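You operate a simulated robot arm through the tools that you are given. There is no shell and no other tool. Be economical: measure what you need, move in short steps, check, and stop when the job is done.

The job below is to be done with a simulated robot arm. You get a single attempt, and the scene is never put back.

JOB
Run the two cleat nuts onto the studs on the end cleats.
Fine: silver nut on the silver stud, brass on the brass, each screwed home by hand.

Only the result counts: the job must be done as asked and must still hold three seconds after the hand-in. Knocking over, shifting, dropping, spilling or breaking anything else fails it.

ROBOT AND FRAMES
A 6-joint arm with a fingered hand, fixed in place. Base frame: the origin is at the foot of the arm, x ahead of it, y to its left, z up. Readings come in mm, degrees, newtons and seconds.
With the tool pointing down near the work surface it reaches from about 440 to 940 mm from the base axis. Its first joint turns from -166.0 to 166.0 degrees. Payload 5 kg.
The tool frame sits at the grasp point between the pads (the TCP): z along the fingers, y along the line on which they close. The tips reach 43 mm beyond it. The gripper opens to 144 mm. The gripper's body begins 50 mm behind the TCP. The gripper is a hand of 5 fingers: y runs from the thumb to the fingers, the wrist lies at [-21, -133, -233] in the tool frame, and closing takes about 1.5 s.
Orientation is that of the tool frame in the base frame, as a unit quaternion [x, y, z, w]. With the fingers straight down and the wrist toward the robot, the tool's x, y and z point along [0, 1, 0], [1, 0, 0] and [0, 0, -1] of the base frame.

CONTROLS
- The arm moves only by the tool send_rows. Its argument "rows" is one flat list of numbers, 7 for each row, row after row: the shift along the tool's x, y, z in cm, then the turn, a rotation vector about the tool's x, y, z in degrees, then the finger opening in cm, from 0 to 14.4. In form: [dx, dy, dz, rx, ry, rz, jaw, dx, dy, dz, rx, ry, rz, jaw, ...]. A call has 1 to 8 rows; each row shifts and turns the commanded pose from where the row before left it, along the tool's axes as they then stand. Rows are played at 5 a second. More than 50 mm and 8.6 degrees between two rows, or a gripper value outside its range, and nothing of the call is played. Where a pose cannot be reached the arm comes as near as it can. A force on the tool above 40 N (or 10 N above the force at the start of the call, whichever is more), or a blocked arm, ends the call early, and 0.2 s more pass. Each finger travels about 72 mm/s and halts on what it meets, pressing with about 24 N; the grip force reading is that of the motor and also rises with nothing between the fingers. The clock runs only during rows and for 0.2 s after the last one: add rows that do not move to give the fingers time. It gives the time, the measured TCP pose, the force on the tool (base axes), the opening and the grip force at its end, in the units of the frame above (readings bear some noise), with the torque about the TCP (base axes, N m) and any sound that the robot's microphone picked up.
- Cameras (640 x 400 px; columns grow to the right, rows downward): "scene" is fixed at [397.7, -651.5, 1421.7]; the picture's right is [1.00, 0.07, 0.00], its down [0.03, -0.38, -0.93] and it looks along [-0.07, 0.92, -0.38] (base axes); focal length 375 px, centre (320, 200). "wrist" rides on the gripper at [86, -108, -168] in the tool frame; the picture's right is [-0.80, 0.28, -0.53], its down [-0.54, -0.73, 0.42] and it looks along [-0.27, 0.63, 0.73] (tool axes); focal length 275 px, centre (320, 200). There is no depth. A picture from a camera that has moved, and an enlarged one, comes with that camera's place and axes in the base frame and with its lens.
- camera(camera): a new picture of that camera. No time passes.
- raise_lower(by): slides the trunk up (or, below 0, down) by that many mm; the arm rides with it, the base frame stays. It gives what a move gives, with no picture.
- hand_shape(shape): the hand has 5 fingers and takes this shape, open, in about a second: jaw (thumb against the fingers, like two jaws); tri (thumb and two fingers); tip (a fingertip pinch); poke (one finger out to press); point (the index stretched); flat (the hand flat); cup (the hand cupped); fist (a fist). The gripper value then closes the fingers along that shape, each until it touches; the sizes above hold for jaw. It gives what a move gives, with no picture.
- enlarge(camera, box): a new picture of the part [left, top, right, bottom] of that camera's present view, enlarged. No time passes.
- hand_in(): hands the job in; it is judged then, once.

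Work in short steps. Places have to be worked out from the pictures, the camera data and where the tool is seen: move nearer, look again, correct. Check each grasp and each placing, and mend what went wrong. You have 120 turns and 84 pictures in all, those below and enlarged ones among them. Open the gripper and draw the arm clear of the work before you hand the job in, unless the task says otherwise; then end with one line.

The tools are called after ">>>" as a command line: name --argument value ..., lists and objects as JSON in quotes. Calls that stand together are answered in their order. send_rows: Moves the arm, as the interface text tells. Its arguments: {"type":"object","properties":{"rows":{"type":"array"}},"required":["rows"]} The other tools are called the same way: raise_lower (by) slides the trunk up or down; hand_shape (shape) gives the hand a shape; camera (camera) takes a picture; enlarge (camera, box) takes an enlarged picture of a part of a camera's view; hand_in () hands the job in.

At the start:

```text
t: 0.0
position: [347.5, 429.1, 1075.4]
tcp_rot: [0.707, 0.707, 0.0, -0.001]
contact_force: [-0.7, 0.8, -0.2]
wrist_torque: [-0.01, 0.0, -0.02]
finger_gap: 143.7
finger_force: 0.1
shape: jaw
trunk travel left (down, up): [-400.0, 190.0]
```

scene: 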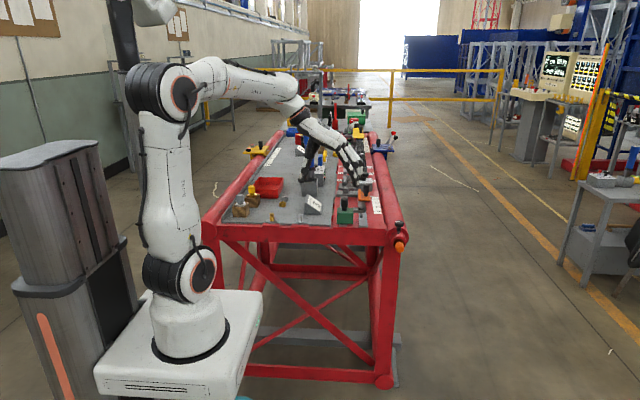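
wrist: 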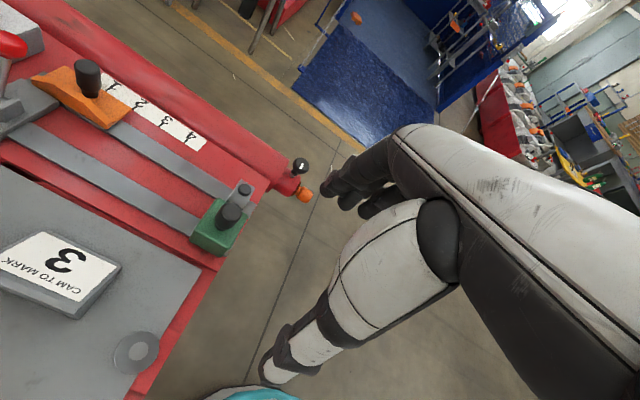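

The scene shows a red bench with many parts; I need a closer look to find nuts and studs.

>>> enlarge --camera "scene" --box '[200, 160, 420, 260]'

>>> enlarge --camera "scene" --box '[220, 170, 320, 230]'

>>> enlarge --camera "scene" --box '[320, 170, 420, 250]'

>>> enlarge --camera "scene" --box '[230, 80, 410, 180]'

```text
2.91 times, centred on (310, 210) of scene
camera zoom: at [397.7, -651.5, 1421.7], right [1.0, 0.07, 0.0], down [0.03, -0.38, -0.93], along [-0.07, 0.92, -0.38], focal length 1091 px, centre (349, 171)
```

zoom: 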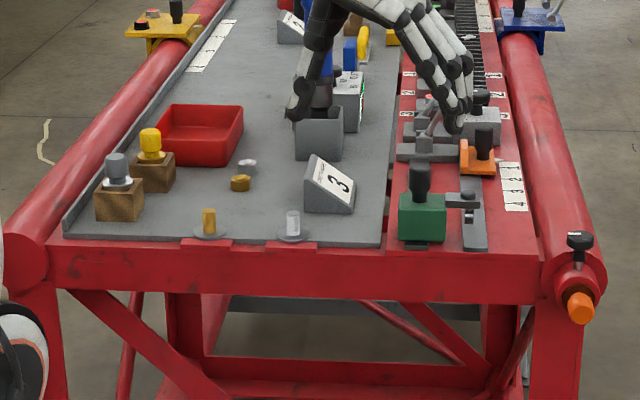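

```text
6.40 times, centred on (270, 200) of scene
camera zoom: at [397.7, -651.5, 1421.7], right [1.0, 0.07, 0.0], down [0.03, -0.38, -0.93], along [-0.07, 0.92, -0.38], focal length 2399 px, centre (640, 200)
```

zoom: 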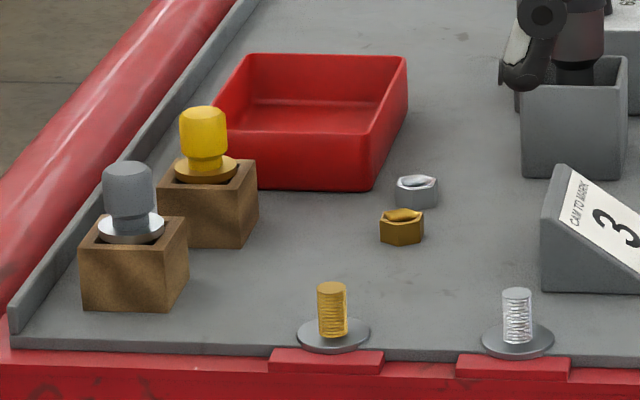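

```text
5.00 times, centred on (370, 210) of scene
camera zoom: at [397.7, -651.5, 1421.7], right [1.0, 0.07, 0.0], down [0.03, -0.38, -0.93], along [-0.07, 0.92, -0.38], focal length 1874 px, centre (70, 150)
```

zoom: 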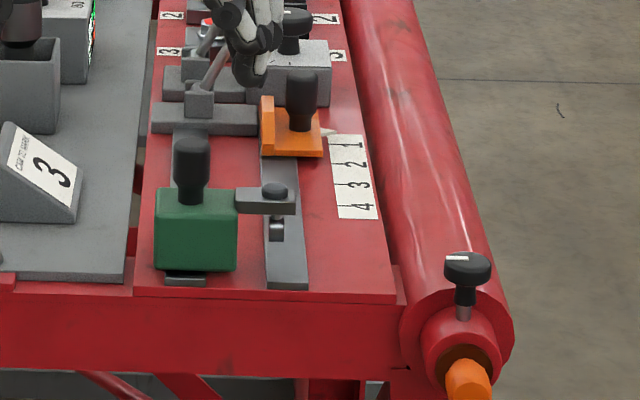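

```text
3.56 times, centred on (320, 130) of scene
camera zoom: at [397.7, -651.5, 1421.7], right [1.0, 0.07, 0.0], down [0.03, -0.38, -0.93], along [-0.07, 0.92, -0.38], focal length 1333 px, centre (320, 449)
```

zoom: 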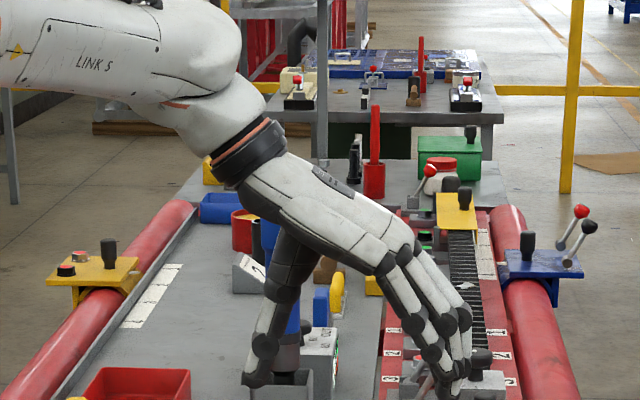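

I see the nuts (brass ≈(157,640), silver ≈(156,703)) and the studs (silver ≈(246,507), brass ≈(144,509)), with the table at z≈858. I move the hand nearer, above this area, for a better look.

>>> send_rows --rows '[2.6, -2.5, 0.5, 0, 0, 0, 14.4, 2.6, -2.5, 0.5, 0, 0, 0, 14.4, 2.6, -2.5, 0.5, 0, 0, 0, 14.4, 2.6, -2.5, 0.5, 0, 0, 0, 14.4, 2.6, -2.5, 0.5, 0, 0, 0, 14.4]'

>>> hand_shape --shape "tip"

>>> camera --camera "wrist"

>>> camera --camera "scene"

```text
t: 1.2
position: [221.0, 559.8, 1050.3]
tcp_rot: [0.707, 0.707, 0.0, -0.001]
contact_force: [-0.6, -0.6, 0.3]
wrist_torque: [0.01, 0.04, -0.02]
finger_gap: 143.7
finger_force: 0.1
shape: jaw
trunk travel left (down, up): [-400.0, 190.0]
```

```text
t: 2.1
position: [221.5, 560.7, 1048.6]
tcp_rot: [0.708, 0.707, 0.0, 0.0]
contact_force: [0.3, -0.4, -0.2]
wrist_torque: [0.0, -0.02, -0.01]
finger_gap: 143.7
finger_force: 0.0
shape: tip
trunk travel left (down, up): [-400.0, 190.0]
```

```text
77 pictures are left
camera wrist: at [113.7, 645.7, 1218.2], right [0.28, -0.8, 0.53], down [-0.73, -0.54, -0.42], along [0.63, -0.27, -0.73], focal length 275 px, centre (320, 200)
```

wrist: 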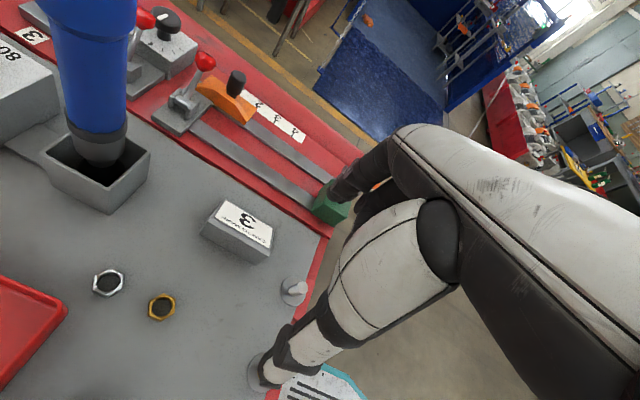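

```text
76 pictures are left
```

scene: 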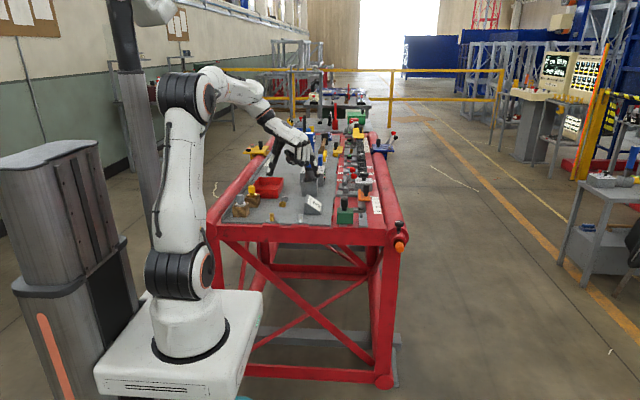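

The nuts are at about silver (168,696) and brass (169,640). I close the tip pinch in free air to learn where the fingertips meet.

>>> send_rows --rows '[0, 0, 0, 0, 0, 0, 3, 0, 0, 0, 0, 0, 0, 3, 0, 0, 0, 0, 0, 0, 3, 0, 0, 0, 0, 0, 0, 3, 0, 0, 0, 0, 0, 0, 3, 0, 0, 0, 0, 0, 0, 3, 0, 0, 0, 0, 0, 0, 3, 0, 0, 0, 0, 0, 0, 3]'

>>> camera --camera "wrist"

>>> enlarge --camera "scene" --box '[240, 110, 340, 210]'

```text
t: 3.9
position: [222.3, 560.8, 1049.4]
tcp_rot: [0.706, 0.708, 0.001, 0.0]
contact_force: [-0.6, 0.2, 0.2]
wrist_torque: [-0.01, 0.01, 0.0]
finger_gap: 30.7
finger_force: 0.0
shape: tip
trunk travel left (down, up): [-400.0, 190.0]
```

```text
75 pictures are left
camera wrist: at [113.5, 645.8, 1218.1], right [0.28, -0.8, 0.53], down [-0.73, -0.54, -0.42], along [0.63, -0.27, -0.73], focal length 275 px, centre (320, 200)
```

wrist: 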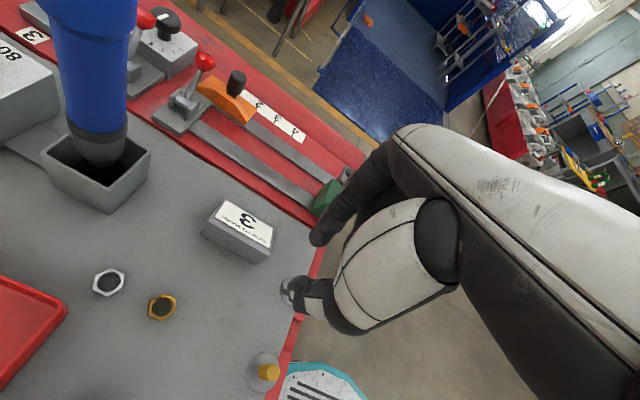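

```text
4.00 times, centred on (290, 160) of scene
camera zoom: at [397.7, -651.5, 1421.7], right [1.0, 0.07, 0.0], down [0.03, -0.38, -0.93], along [-0.07, 0.92, -0.38], focal length 1500 px, centre (440, 360)
```

zoom: 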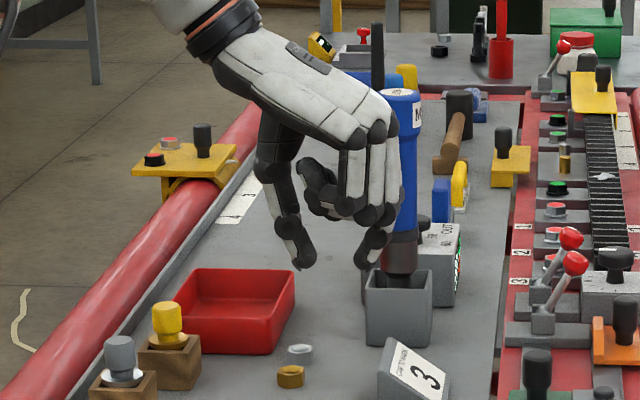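

The pinch meets on the tool axis about 40 mm beyond the TCP, which is good. Now I look closely at the nuts for the orientation of their flats.

>>> enlarge --camera "wrist" --box '[70, 250, 200, 340]'

>>> enlarge --camera "scene" --box '[260, 190, 320, 230]'

```text
4.44 times, centred on (135, 295) of wrist
camera zoom: at [113.5, 645.8, 1218.1], right [0.28, -0.8, 0.53], down [-0.73, -0.54, -0.42], along [0.63, -0.27, -0.73], focal length 1224 px, centre (1142, -222)
```

zoom: 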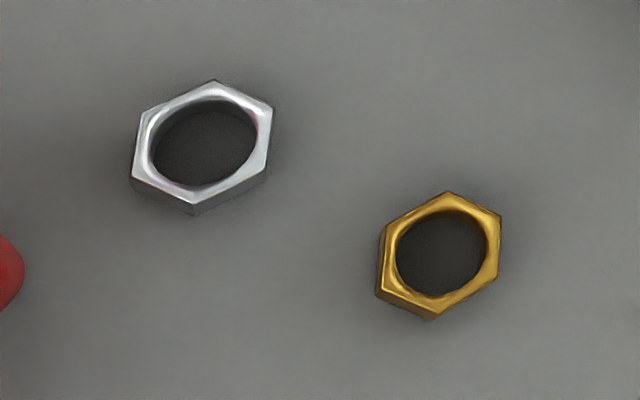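

```text
10.00 times, centred on (290, 210) of scene
camera zoom: at [397.7, -651.5, 1421.7], right [1.0, 0.07, 0.0], down [0.03, -0.38, -0.93], along [-0.07, 0.92, -0.38], focal length 3749 px, centre (620, 100)
```

zoom: 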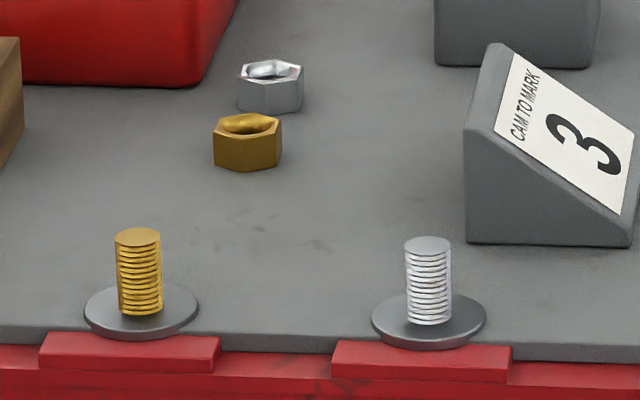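

Both nuts have flats facing ±x (24 mm across), so a grip at tool-y azimuth 60° also matches flats and clears the tray. I move over the brass nut (168,639.5) and begin yawing −60° about tool z.

>>> send_rows --rows '[2.63, -1.8, 2.5, 0, 0, 0, 5, 2.63, -1.8, 2.5, 0, 0, 0, 5, 2.63, -1.8, 2.5, 0, 0, 0, 5, 0, 0, 0, 0, 0, -8.5, 5, 0, 0, 0, 0, 0, -8.5, 5, 0, 0, 0, 0, 0, -8.5, 5, 0, 0, 0, 0, 0, -8.5, 5, 0, 0, 0, 0, 0, -8.5, 5]'

>>> camera --camera "wrist"

```text
t: 5.7
position: [169.5, 638.4, 973.9]
tcp_rot: [0.402, 0.916, 0.0, -0.001]
contact_force: [-1.0, 0.3, 0.4]
wrist_torque: [-0.03, -0.02, 0.01]
finger_gap: 49.8
finger_force: 0.1
shape: tip
trunk travel left (down, up): [-400.0, 190.0]
```

```text
71 pictures are left
camera wrist: at [30.3, 628.6, 1143.2], right [0.75, -0.39, 0.53], down [-0.17, -0.89, -0.42], along [0.64, 0.23, -0.73], focal length 275 px, centre (320, 200)
```

wrist: 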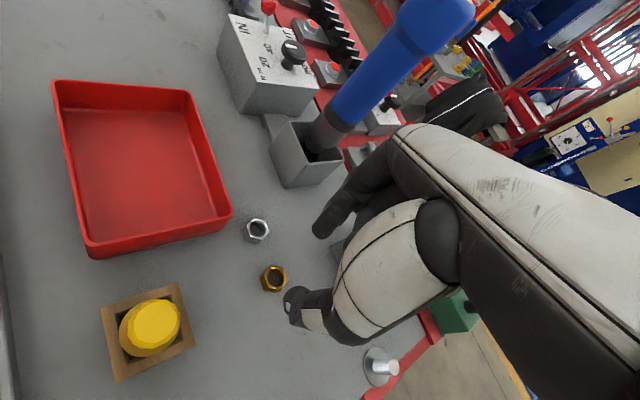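

Yaw is 42.6° with no trouble. I finish the yaw to 60° and check with a picture.

>>> send_rows --rows '[0, 0, 0, 0, 0, -8.5, 5, 0, 0, 0, 0, 0, -8.5, 5, 0, 0, 2.5, 0, 0, -0.4, 5]'

>>> camera --camera "wrist"

>>> enlarge --camera "scene" --box '[230, 140, 350, 230]'

```text
t: 6.5
position: [167.9, 638.3, 950.4]
tcp_rot: [0.259, 0.966, 0.001, 0.0]
contact_force: [0.6, 0.0, 0.1]
wrist_torque: [0.01, 0.0, 0.0]
finger_gap: 49.7
finger_force: 0.1
shape: tip
trunk travel left (down, up): [-400.0, 190.0]
```

```text
70 pictures are left
camera wrist: at [40.2, 587.3, 1118.9], right [0.83, -0.15, 0.53], down [0.11, -0.9, -0.42], along [0.55, 0.41, -0.73], focal length 275 px, centre (320, 200)
```

wrist: 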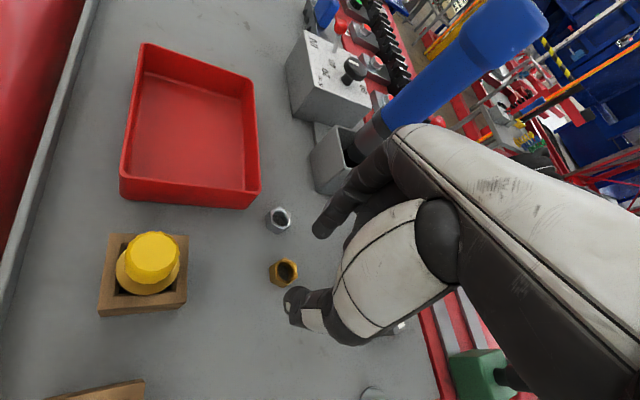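

```text
4.44 times, centred on (290, 185) of scene
camera zoom: at [397.7, -651.5, 1421.7], right [1.0, 0.07, 0.0], down [0.03, -0.38, -0.93], along [-0.07, 0.92, -0.38], focal length 1666 px, centre (453, 267)
```

zoom: 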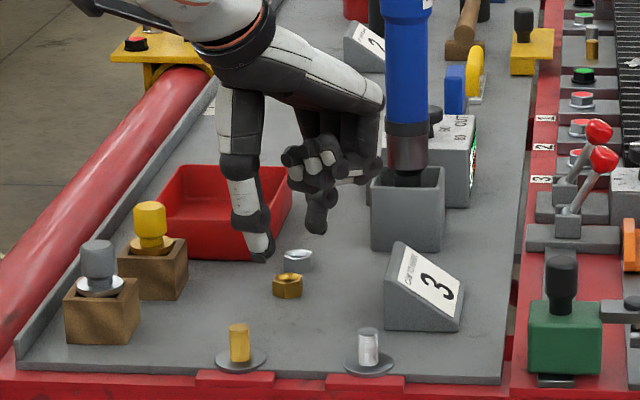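

The nut shows at (284,271), against a predicted (285,273) for a centred tool, so I am aligned. I narrow the opening to 40 mm and descend to TCP z≈912.

>>> send_rows --rows '[0, 0, 1.9, 0, 0, 0, 4, 0, 0, 1.9, 0, 0, 0, 4, 0, 0, 0, 0, 0, 0, 4]'

>>> enlarge --camera "wrist" --box '[220, 190, 380, 330]'

>>> enlarge --camera "scene" --box '[250, 170, 330, 230]'

```text
t: 7.3
position: [169.0, 639.3, 911.5]
tcp_rot: [0.26, 0.966, 0.0, 0.0]
contact_force: [0.2, 0.0, 0.0]
wrist_torque: [-0.01, -0.03, 0.0]
finger_gap: 40.9
finger_force: 0.1
shape: tip
trunk travel left (down, up): [-400.0, 190.0]
```

```text
2.86 times, centred on (300, 260) of wrist
camera zoom: at [39.8, 587.5, 1080.7], right [0.83, -0.15, 0.53], down [0.1, -0.9, -0.42], along [0.55, 0.41, -0.73], focal length 786 px, centre (377, 29)
```

zoom: 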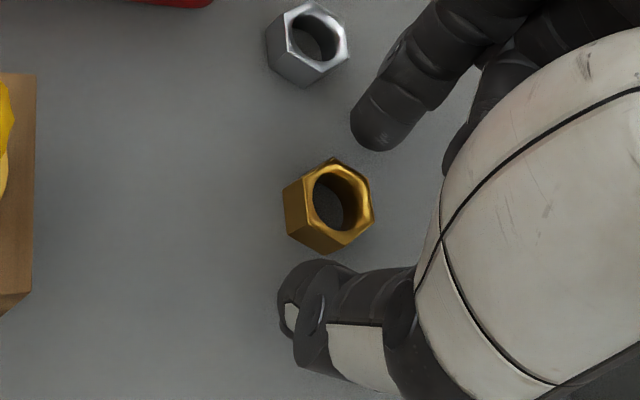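

```text
6.67 times, centred on (290, 200) of scene
camera zoom: at [397.7, -651.5, 1421.7], right [1.0, 0.07, 0.0], down [0.03, -0.38, -0.93], along [-0.07, 0.92, -0.38], focal length 2499 px, centre (520, 200)
```

zoom: 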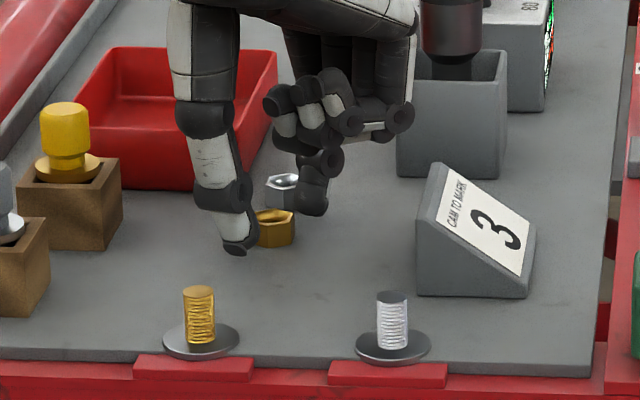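

Fingers straddle the nut well. I descend 6 mm further and close.

>>> send_rows --rows '[0, 0, 0.6, 0, 0, 0, 4, 0, 0, 0, 0, 0, 0, 3, 0, 0, 0, 0, 0, 0, 2, 0, 0, 0, 0, 0, 0, 2, 0, 0, 0, 0, 0, 0, 2, 0, 0, 0, 0, 0, 0, 2]'

>>> enlarge --camera "wrist" --box '[220, 190, 380, 330]'

>>> enlarge --camera "scene" --box '[250, 170, 330, 230]'

```text
t: 8.7
position: [169.5, 638.2, 907.4]
tcp_rot: [0.259, 0.966, 0.001, 0.0]
contact_force: [-2.2, -1.5, 11.9]
wrist_torque: [-0.16, 0.21, 0.0]
finger_gap: 30.8
finger_force: 24.4
shape: tip
trunk travel left (down, up): [-400.0, 190.0]
```

```text
2.86 times, centred on (300, 260) of wrist
camera zoom: at [39.6, 586.9, 1075.7], right [0.83, -0.15, 0.53], down [0.11, -0.9, -0.42], along [0.55, 0.41, -0.73], focal length 786 px, centre (377, 29)
```

zoom: 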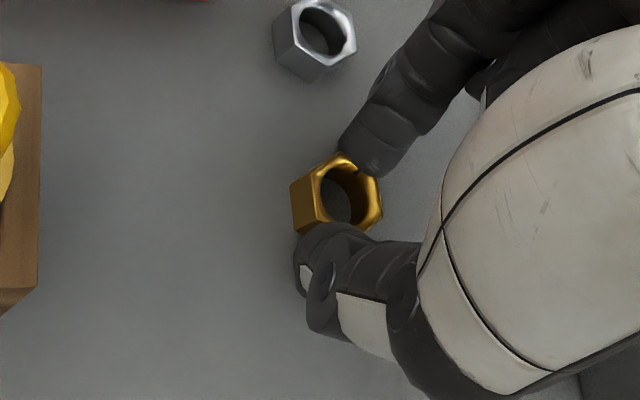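

```text
6.67 times, centred on (290, 200) of scene
camera zoom: at [397.7, -651.5, 1421.7], right [1.0, 0.07, 0.0], down [0.03, -0.38, -0.93], along [-0.07, 0.92, -0.38], focal length 2499 px, centre (520, 200)
```

zoom: 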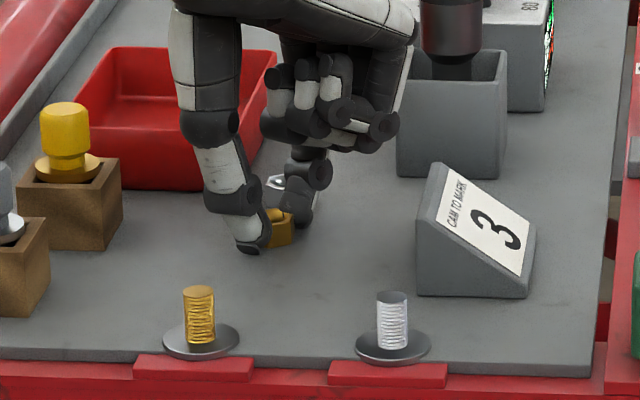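

Grip force is 24 N with a 30.8 mm gap, and the tips press lightly on the table. I lift 50 mm and check that the nut came along.

>>> send_rows --rows '[0, 0, -0.5, 0, 0, 0, 2, 0, 0, -1.5, 0, 0, 0, 2, 0, 0, -1.5, 0, 0, 0, 2, 0, 0, -1.5, 0, 0, 0, 2]'

>>> enlarge --camera "wrist" --box '[220, 190, 380, 330]'

>>> enlarge --camera "scene" --box '[250, 170, 330, 230]'

```text
t: 9.7
position: [168.7, 638.2, 955.8]
tcp_rot: [0.26, 0.966, 0.0, 0.0]
contact_force: [-0.8, 0.6, -0.6]
wrist_torque: [0.04, -0.04, 0.02]
finger_gap: 30.2
finger_force: 24.2
shape: tip
trunk travel left (down, up): [-400.0, 190.0]
```

```text
2.86 times, centred on (300, 260) of wrist
camera zoom: at [39.6, 587.4, 1124.8], right [0.83, -0.15, 0.53], down [0.1, -0.9, -0.42], along [0.55, 0.41, -0.73], focal length 786 px, centre (377, 29)
```

zoom: 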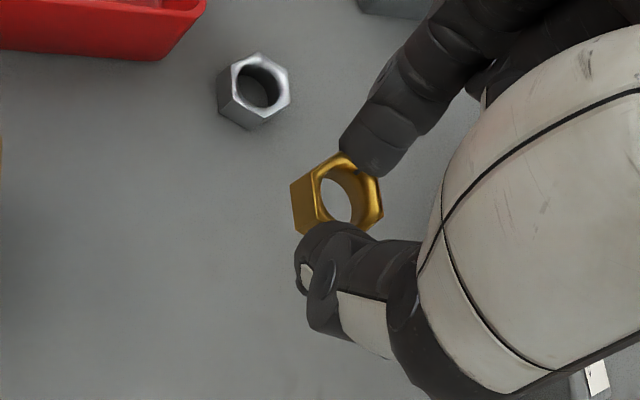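

```text
6.67 times, centred on (290, 200) of scene
camera zoom: at [397.7, -651.5, 1421.7], right [1.0, 0.07, 0.0], down [0.03, -0.38, -0.93], along [-0.07, 0.92, -0.38], focal length 2499 px, centre (520, 200)
```

zoom: 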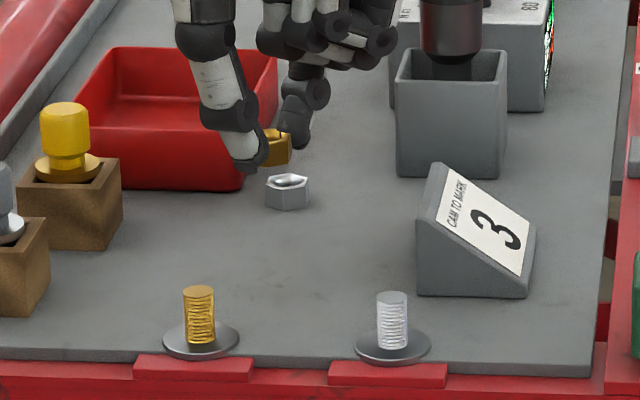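

The brass nut is held and centred. I carry it over the brass stud, estimated at (149,508).

>>> send_rows --rows '[-1.56, -4.1, 0, 0, 0, 0, 2, -1.56, -4.1, 0, 0, 0, 0, 2, -1.56, -4.1, 0, 0, 0, 0, 2, 0, 0, 0, 0, 0, 0, 2]'

>>> camera --camera "wrist"

>>> enlarge --camera "scene" --box '[240, 170, 320, 230]'

```text
t: 10.7
position: [146.8, 508.0, 956.0]
tcp_rot: [0.26, 0.966, 0.001, -0.001]
contact_force: [-0.7, -1.3, 0.1]
wrist_torque: [0.03, -0.03, 0.02]
finger_gap: 30.2
finger_force: 24.0
shape: tip
trunk travel left (down, up): [-400.0, 190.0]
```

```text
62 pictures are left
camera wrist: at [18.1, 456.7, 1124.8], right [0.83, -0.15, 0.53], down [0.1, -0.9, -0.42], along [0.55, 0.41, -0.73], focal length 275 px, centre (320, 200)
```

wrist: 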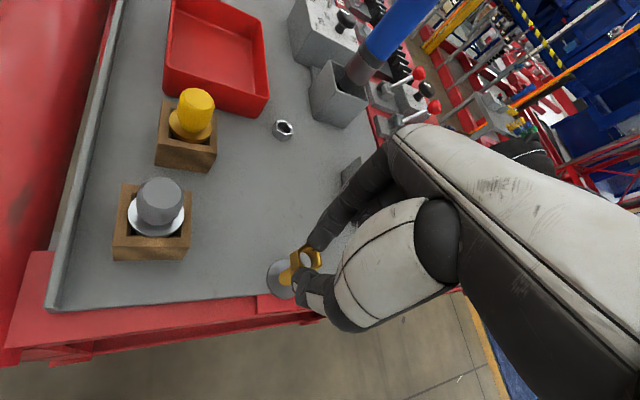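

```text
6.67 times, centred on (280, 200) of scene
camera zoom: at [397.7, -651.5, 1421.7], right [1.0, 0.07, 0.0], down [0.03, -0.38, -0.93], along [-0.07, 0.92, -0.38], focal length 2499 px, centre (587, 200)
```

zoom: 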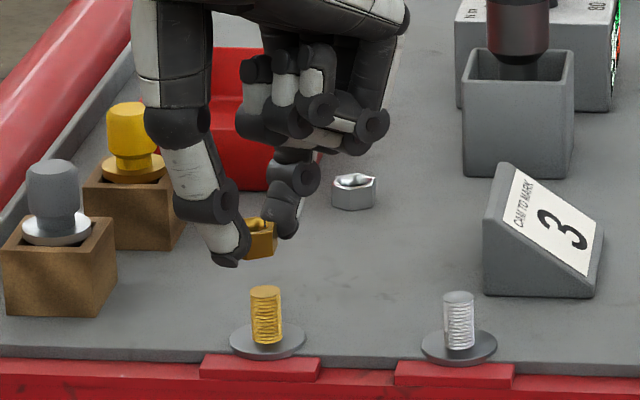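

Nut and stud are both in view; I enlarge the wrist view to align them.

>>> enlarge --camera "wrist" --box '[240, 220, 360, 320]'

>>> enlarge --camera "scene" --box '[260, 195, 300, 228]'

```text
4.00 times, centred on (300, 270) of wrist
camera zoom: at [18.1, 456.7, 1124.8], right [0.83, -0.15, 0.53], down [0.1, -0.9, -0.42], along [0.55, 0.41, -0.73], focal length 1101 px, centre (400, -80)
```

zoom: 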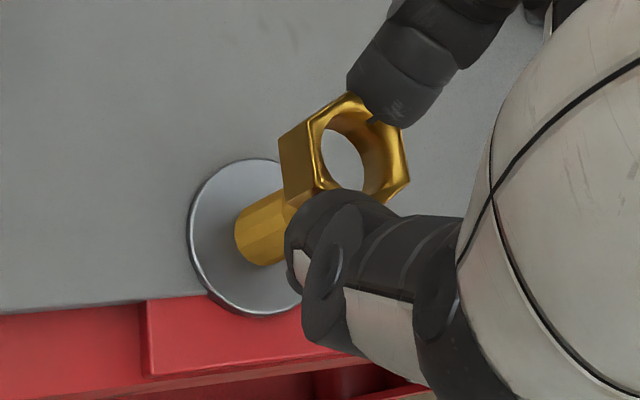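

```text
12.12 times, centred on (280, 212) of scene
camera zoom: at [397.7, -651.5, 1421.7], right [1.0, 0.07, 0.0], down [0.03, -0.38, -0.93], along [-0.07, 0.92, -0.38], focal length 4544 px, centre (805, 61)
```

zoom: 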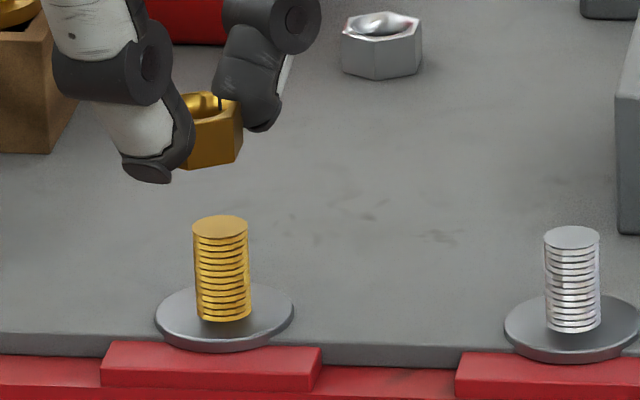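

Estimate: the nut must move by about (+4,−5) mm to be above the stud. I shift that and go down 10 mm, then check again.

>>> send_rows --rows '[-0.61, -0.26, 0, 0, 0, 0, 2, 0, 0, 1.0, 0, 0, 0, 2, 0, 0, 0, 0, 0, 0, 2]'

>>> enlarge --camera "wrist" --box '[240, 220, 360, 320]'

>>> enlarge --camera "scene" --box '[260, 195, 300, 228]'

```text
t: 11.5
position: [151.0, 504.0, 946.3]
tcp_rot: [0.259, 0.966, 0.0, 0.001]
contact_force: [0.1, -0.2, -0.1]
wrist_torque: [-0.05, -0.04, -0.04]
finger_gap: 29.8
finger_force: 23.8
shape: tip
trunk travel left (down, up): [-400.0, 190.0]
```

```text
4.00 times, centred on (300, 270) of wrist
camera zoom: at [22.7, 452.0, 1114.4], right [0.83, -0.15, 0.53], down [0.11, -0.9, -0.42], along [0.55, 0.41, -0.73], focal length 1101 px, centre (400, -80)
```

zoom: 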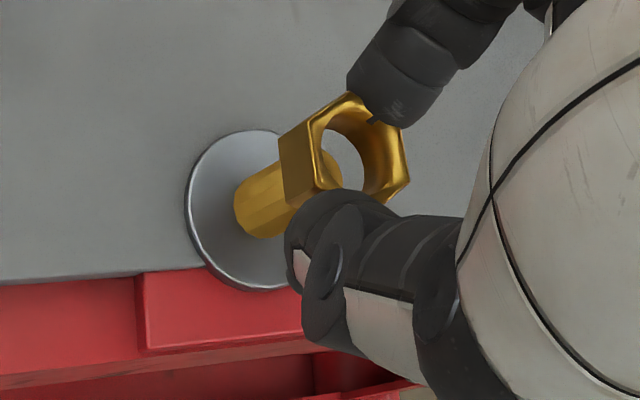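

```text
12.12 times, centred on (280, 212) of scene
camera zoom: at [397.7, -651.5, 1421.7], right [1.0, 0.07, 0.0], down [0.03, -0.38, -0.93], along [-0.07, 0.92, -0.38], focal length 4544 px, centre (805, 61)
```

zoom: 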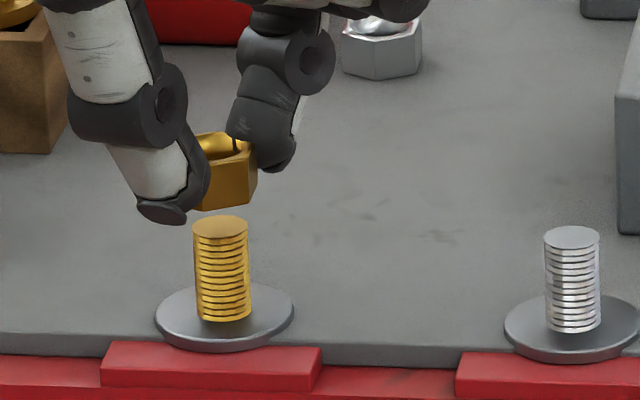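

Alignment looks within ~1–2 mm. Before threading, I wind the wrist back 51° (to yaw ≈111°) so there is more clockwise stroke, raising slightly and checking reach.

>>> send_rows --rows '[-0.07, 0.04, -0.3, 0, 0, 0, 2, 0, 0, 0, 0, 0, -8.5, 2, 0, 0, 0, 0, 0, -8.5, 2, 0, 0, 0, 0, 0, -8.5, 2, 0, 0, 0, 0, 0, -8.5, 2, 0, 0, 0, 0, 0, -8.5, 2, 0, 0, 0, 0, 0, -8.5, 2, 0, 0, 0, 0, 0, 0, 2]'

>>> camera --camera "scene"

>>> enlarge --camera "wrist" --box '[240, 220, 360, 320]'

>>> enlarge --camera "scene" --box '[260, 195, 300, 228]'

```text
t: 13.3
position: [151.9, 504.3, 947.4]
tcp_rot: [-0.181, 0.983, 0.0, 0.0]
contact_force: [0.0, -0.1, -0.3]
wrist_torque: [-0.03, 0.02, 0.01]
finger_gap: 29.7
finger_force: 24.1
shape: tip
trunk travel left (down, up): [-400.0, 190.0]
```

```text
56 pictures are left
```

scene: 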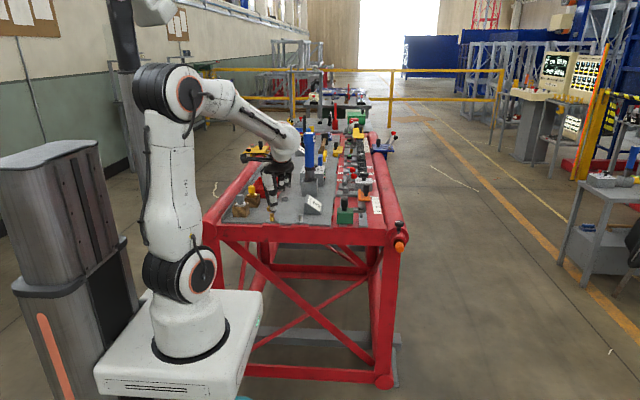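

```text
4.00 times, centred on (300, 270) of wrist
camera zoom: at [110.7, 371.4, 1117.5], right [0.64, 0.55, 0.53], down [0.77, -0.48, -0.42], along [0.03, 0.68, -0.73], focal length 1101 px, centre (400, -80)
```

zoom: 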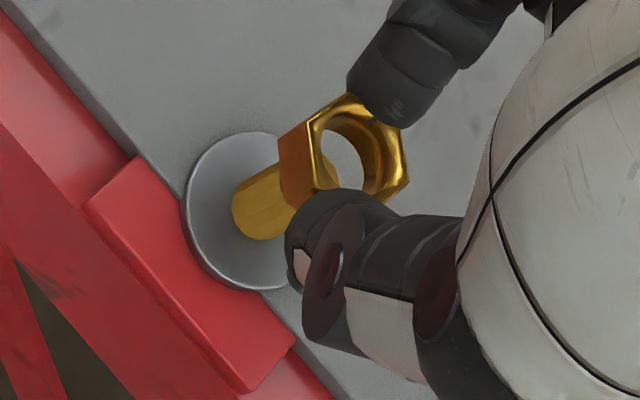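

```text
12.12 times, centred on (280, 212) of scene
camera zoom: at [397.7, -651.5, 1421.7], right [1.0, 0.07, 0.0], down [0.03, -0.38, -0.93], along [-0.07, 0.92, -0.38], focal length 4544 px, centre (805, 61)
```

zoom: 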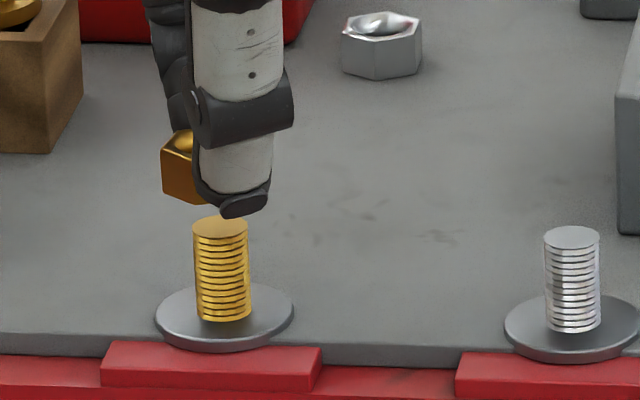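

Rotation works and the stud stays on the tool axis. I wind back another 34° and nudge +0.6 mm in x, to see the reachable range.

>>> send_rows --rows '[-0.06, -0.02, 0, 0, 0, 0, 2, 0, 0, 0, 0, 0, -8.5, 2, 0, 0, 0, 0, 0, -8.5, 2, 0, 0, 0, 0, 0, -8.5, 2, 0, 0, 0, 0, 0, -8.5, 2, 0, 0, 0, 0, 0, 0, 2]'

>>> enlarge --camera "wrist" --box '[240, 220, 360, 320]'

>>> enlarge --camera "scene" --box '[230, 130, 350, 230]'

```text
t: 14.7
position: [153.5, 503.2, 948.9]
tcp_rot: [-0.462, 0.887, -0.001, 0.0]
contact_force: [0.9, -0.4, -0.4]
wrist_torque: [-0.02, 0.02, 0.03]
finger_gap: 30.0
finger_force: 23.7
shape: tip
trunk travel left (down, up): [-400.0, 190.0]
```

```text
4.00 times, centred on (300, 270) of wrist
camera zoom: at [192.7, 370.4, 1117.4], right [0.22, 0.81, 0.53], down [0.91, 0.03, -0.42], along [-0.36, 0.58, -0.73], focal length 1101 px, centre (400, -80)
```

zoom: 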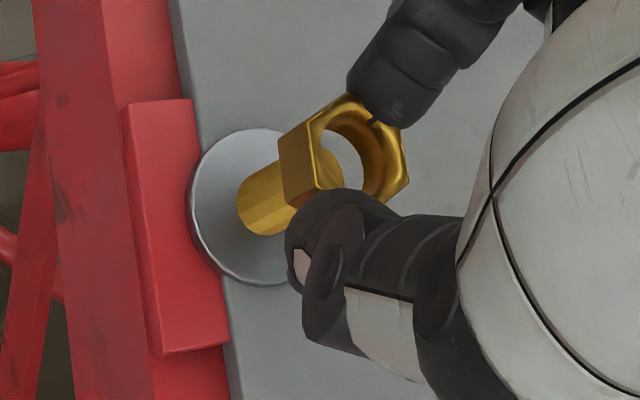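

```text
4.00 times, centred on (290, 180) of scene
camera zoom: at [397.7, -651.5, 1421.7], right [1.0, 0.07, 0.0], down [0.03, -0.38, -0.93], along [-0.07, 0.92, -0.38], focal length 1500 px, centre (440, 280)
```

zoom: 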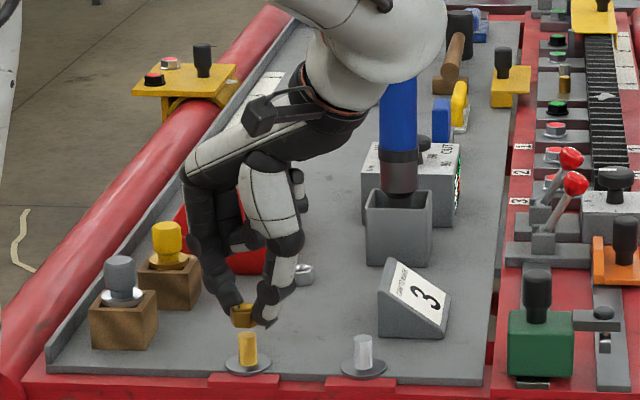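

Reach is fine at yaw 145°. I nudge onto the stud and lower toward its tip, watching the force.

>>> send_rows --rows '[-0.03, 0.07, 0, 0, 0, 0, 2, 0, 0, 0.7, 0, 0, 0, 2, 0, 0, 0.3, 0, 0, 0, 2, 0, 0, 0.2, 0, 0, 0, 2, 0, 0, 0, 0, 0, 0, 2]'

>>> enlarge --camera "scene" --box '[260, 195, 300, 228]'

>>> enlarge --camera "wrist" --box '[240, 220, 360, 320]'

```text
t: 15.9
position: [153.0, 505.1, 938.1]
tcp_rot: [-0.461, 0.888, 0.0, 0.0]
contact_force: [0.3, -0.3, -0.4]
wrist_torque: [0.01, -0.01, 0.0]
finger_gap: 29.8
finger_force: 24.1
shape: tip
trunk travel left (down, up): [-400.0, 190.0]
```

```text
12.12 times, centred on (280, 212) of scene
camera zoom: at [397.7, -651.5, 1421.7], right [1.0, 0.07, 0.0], down [0.03, -0.38, -0.93], along [-0.07, 0.92, -0.38], focal length 4544 px, centre (805, 61)
```

zoom: 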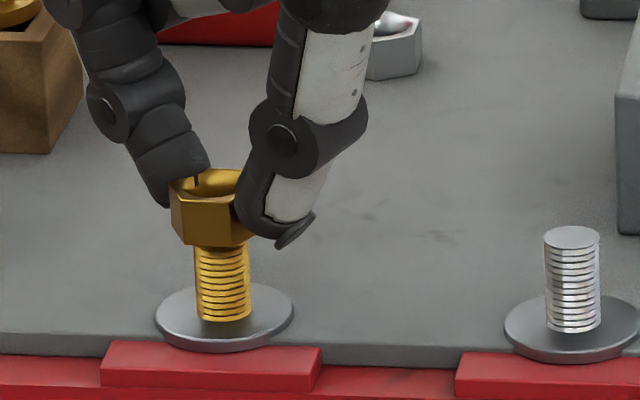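

```text
4.00 times, centred on (300, 270) of wrist
camera zoom: at [191.9, 370.9, 1105.3], right [0.23, 0.81, 0.53], down [0.91, 0.03, -0.42], along [-0.36, 0.58, -0.73], focal length 1101 px, centre (400, -80)
```

zoom: 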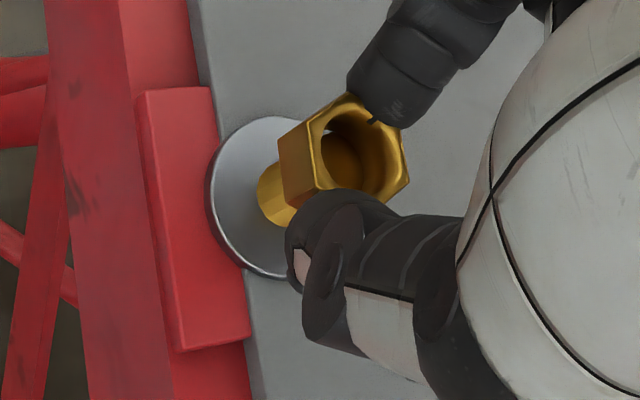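

Nut sits just at the stud tip and looks concentric. I lower in 2 mm steps to feel contact.

>>> send_rows --rows '[0, 0, 0.2, 0, 0, 0, 2, 0, 0, 0.2, 0, 0, 0, 2, 0, 0, 0, 0, 0, 0, 2]'

```text
t: 16.7
position: [152.0, 504.1, 933.1]
tcp_rot: [-0.461, 0.887, 0.0, 0.0]
contact_force: [0.3, -0.3, -0.8]
wrist_torque: [0.01, 0.03, -0.03]
finger_gap: 29.8
finger_force: 24.4
shape: tip
trunk travel left (down, up): [-400.0, 190.0]
```

>>> enlarge --camera "scene" --box '[260, 195, 300, 228]'

>>> enlarge --camera "wrist" --box '[270, 230, 350, 295]'

```text
12.12 times, centred on (280, 212) of scene
camera zoom: at [397.7, -651.5, 1421.7], right [1.0, 0.07, 0.0], down [0.03, -0.38, -0.93], along [-0.07, 0.92, -0.38], focal length 4544 px, centre (805, 61)
```

zoom: 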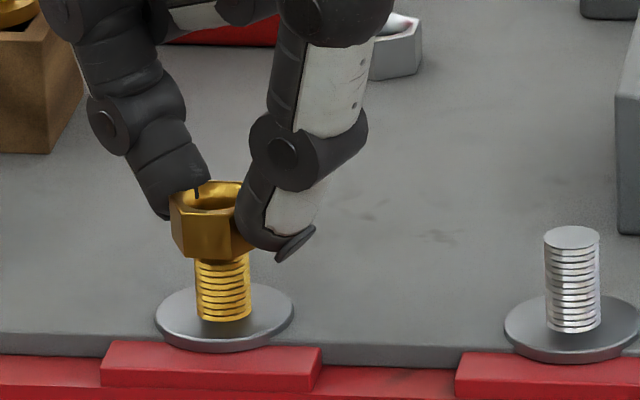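

```text
6.15 times, centred on (310, 262) of wrist
camera zoom: at [191.8, 370.9, 1101.3], right [0.23, 0.81, 0.53], down [0.91, 0.03, -0.42], along [-0.36, 0.58, -0.73], focal length 1694 px, centre (382, -185)
```

zoom: 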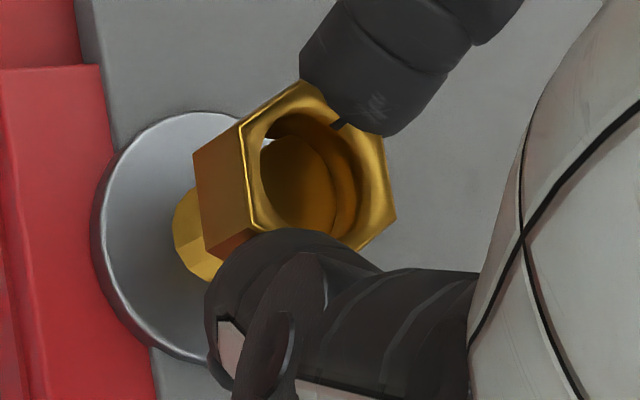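

Stud tip appears inside the nut's bore with no force yet. I continue lowering slowly.

>>> send_rows --rows '[0, 0, 0.15, 0, 0, 0, 2, 0, 0, 0.15, 0, 0, 0, 2, 0, 0, 0, 0, 0, 0, 2]'

```text
t: 17.5
position: [152.4, 504.7, 929.7]
tcp_rot: [-0.461, 0.887, 0.0, -0.001]
contact_force: [1.0, 0.9, 0.2]
wrist_torque: [0.04, 0.0, 0.01]
finger_gap: 29.9
finger_force: 24.2
shape: tip
trunk travel left (down, up): [-400.0, 190.0]
```

>>> send_rows --rows '[0, 0, 0.15, 0, 0, 0, 2, 0, 0, 0.15, 0, 0, 0, 2, 0, 0, 0, 0, 0, 0, 2]'

>>> enlarge --camera "scene" --box '[260, 195, 300, 228]'

>>> enlarge --camera "wrist" --box '[270, 230, 350, 295]'

```text
t: 18.3
position: [154.1, 505.1, 927.1]
tcp_rot: [-0.461, 0.887, 0.001, 0.0]
contact_force: [0.7, 2.6, 0.5]
wrist_torque: [0.09, 0.02, 0.0]
finger_gap: 29.8
finger_force: 24.1
shape: tip
trunk travel left (down, up): [-400.0, 190.0]
```

```text
12.12 times, centred on (280, 212) of scene
camera zoom: at [397.7, -651.5, 1421.7], right [1.0, 0.07, 0.0], down [0.03, -0.38, -0.93], along [-0.07, 0.92, -0.38], focal length 4544 px, centre (805, 61)
```

zoom: 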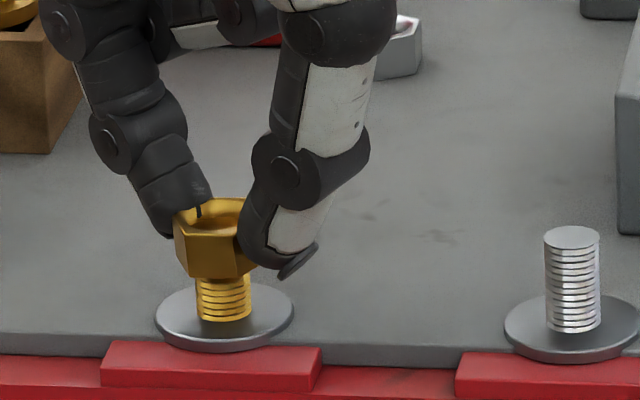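

```text
6.15 times, centred on (310, 262) of wrist
camera zoom: at [192.0, 371.1, 1095.5], right [0.23, 0.81, 0.53], down [0.91, 0.03, -0.42], along [-0.36, 0.58, -0.73], focal length 1694 px, centre (382, -185)
```

zoom: 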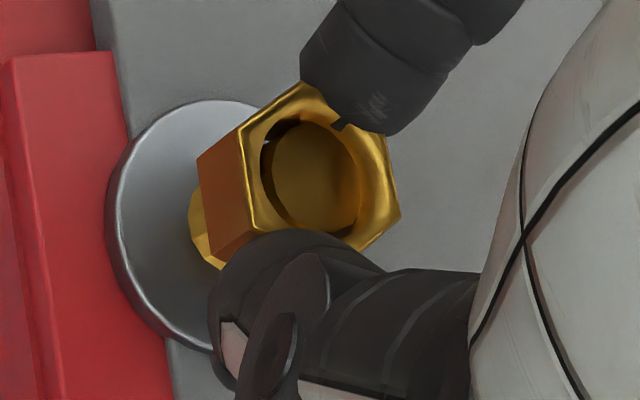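

The stud is well inside the bore; there's slight lateral force. I now turn clockwise (as seen from above) with light downward feed and watch the force.

>>> send_rows --rows '[0, 0.03, 0.02, 0, 0, 8.5, 2, 0, 0, 0.02, 0, 0, 8.5, 2, 0, 0, 0.02, 0, 0, 8.5, 2, 0, 0, 0, 0, 0, 0, 2]'

>>> enlarge --camera "wrist" --box '[270, 230, 350, 295]'

```text
t: 19.3
position: [151.5, 504.4, 926.7]
tcp_rot: [-0.253, 0.967, 0.0, 0.0]
contact_force: [-0.2, -0.4, -0.6]
wrist_torque: [0.04, 0.0, 0.01]
finger_gap: 29.6
finger_force: 23.9
shape: tip
trunk travel left (down, up): [-400.0, 190.0]
```

```text
6.15 times, centred on (310, 262) of wrist
camera zoom: at [130.6, 366.9, 1094.9], right [0.56, 0.64, 0.53], down [0.83, -0.37, -0.42], along [-0.07, 0.68, -0.73], focal length 1694 px, centre (382, -185)
```

zoom: 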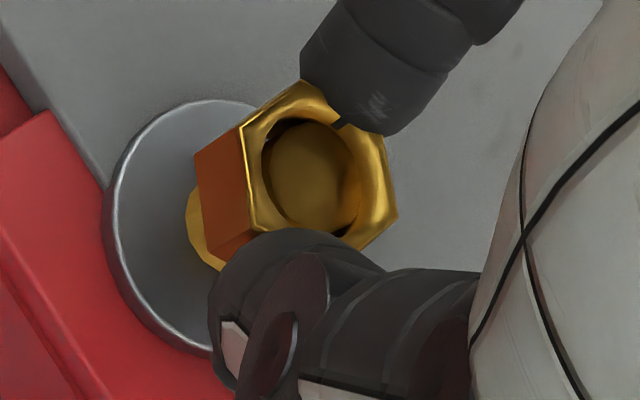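

No resistance in turning. I test a 2 mm feed without turning to see whether the thread holds the nut.

>>> send_rows --rows '[0, 0, 0.1, 0, 0, 0, 2, 0, 0, 0.1, 0, 0, 0, 2, 0, 0, 0, 0, 0, 0, 2]'

>>> enlarge --camera "wrist" --box '[270, 230, 350, 295]'

```text
t: 20.1
position: [152.2, 505.1, 923.5]
tcp_rot: [-0.253, 0.967, 0.0, 0.0]
contact_force: [-0.8, 0.3, -0.4]
wrist_torque: [0.02, 0.0, 0.01]
finger_gap: 29.8
finger_force: 24.1
shape: tip
trunk travel left (down, up): [-400.0, 190.0]
```

```text
6.15 times, centred on (310, 262) of wrist
camera zoom: at [130.8, 367.0, 1093.1], right [0.55, 0.64, 0.53], down [0.83, -0.37, -0.42], along [-0.07, 0.68, -0.73], focal length 1694 px, centre (382, -185)
```

zoom: 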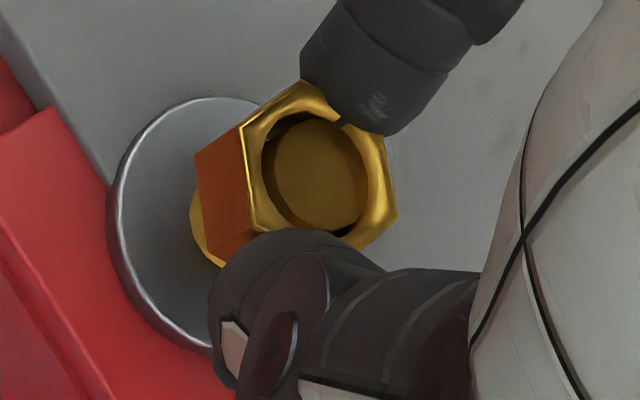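

The nut slides freely at this height. I continue down until it meets resistance.

>>> send_rows --rows '[0, 0, 0.15, 0, 0, 0, 2, 0, 0, 0.15, 0, 0, 0, 2, 0, 0, 0.15, 0, 0, 0, 2, 0, 0, 0.15, 0, 0, 0, 2, 0, 0, 0, 0, 0, 0, 2]'

>>> enlarge --camera "scene" --box '[260, 195, 300, 228]'

```text
t: 21.3
position: [152.3, 504.3, 918.0]
tcp_rot: [-0.253, 0.967, 0.0, 0.0]
contact_force: [0.0, -0.6, -0.1]
wrist_torque: [-0.05, 0.0, -0.03]
finger_gap: 29.7
finger_force: 24.3
shape: tip
trunk travel left (down, up): [-400.0, 190.0]
```

```text
12.12 times, centred on (280, 212) of scene
camera zoom: at [397.7, -651.5, 1421.7], right [1.0, 0.07, 0.0], down [0.03, -0.38, -0.93], along [-0.07, 0.92, -0.38], focal length 4544 px, centre (805, 61)
```

zoom: 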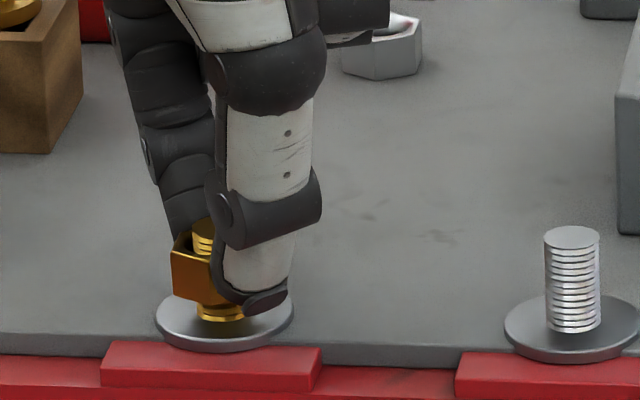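

Still free; stud now shows through the nut top, and about 6–7 mm remain. I continue.

>>> send_rows --rows '[0, 0, 0.15, 0, 0, 0, 2, 0, 0, 0.15, 0, 0, 0, 2, 0, 0, 0.1, 0, 0, 0, 2, 0, 0, 0, 0, 0, 0, 2]'

```text
t: 22.3
position: [151.7, 505.6, 913.7]
tcp_rot: [-0.254, 0.967, -0.001, 0.0]
contact_force: [3.4, 5.6, 1.0]
wrist_torque: [0.24, -0.05, -0.05]
finger_gap: 29.0
finger_force: 24.5
shape: tip
trunk travel left (down, up): [-400.0, 190.0]
```

A lateral force (3,6) N appears; I look before going on.

>>> enlarge --camera "scene" --box '[265, 205, 295, 228]'

>>> enlarge --camera "wrist" --box '[270, 230, 350, 295]'

```text
16.00 times, centred on (280, 216) of scene
camera zoom: at [397.7, -651.5, 1421.7], right [1.0, 0.07, 0.0], down [0.03, -0.38, -0.93], along [-0.07, 0.92, -0.38], focal length 5998 px, centre (960, -64)
```

zoom: 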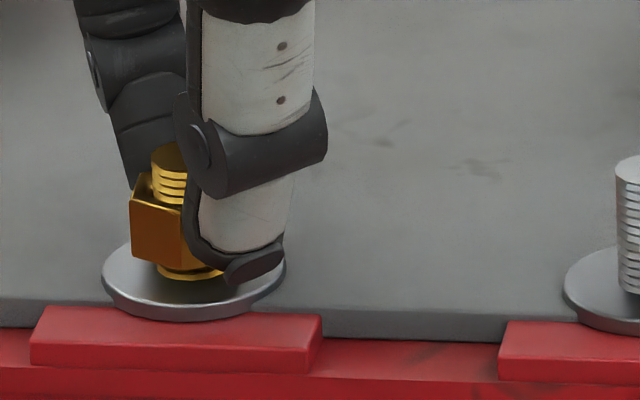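

```text
6.15 times, centred on (310, 262) of wrist
camera zoom: at [130.8, 367.8, 1083.2], right [0.55, 0.64, 0.53], down [0.83, -0.37, -0.42], along [-0.07, 0.68, -0.73], focal length 1694 px, centre (382, -185)
```

zoom: 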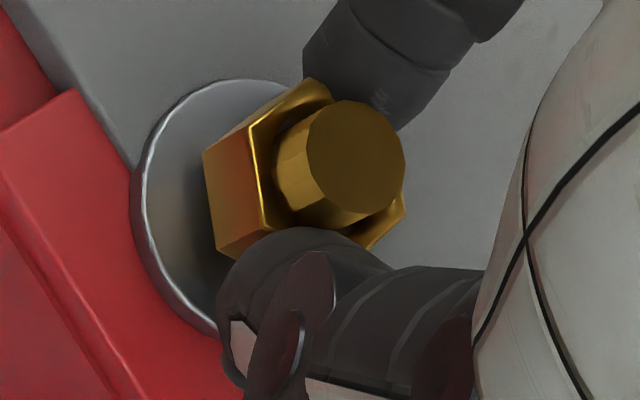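

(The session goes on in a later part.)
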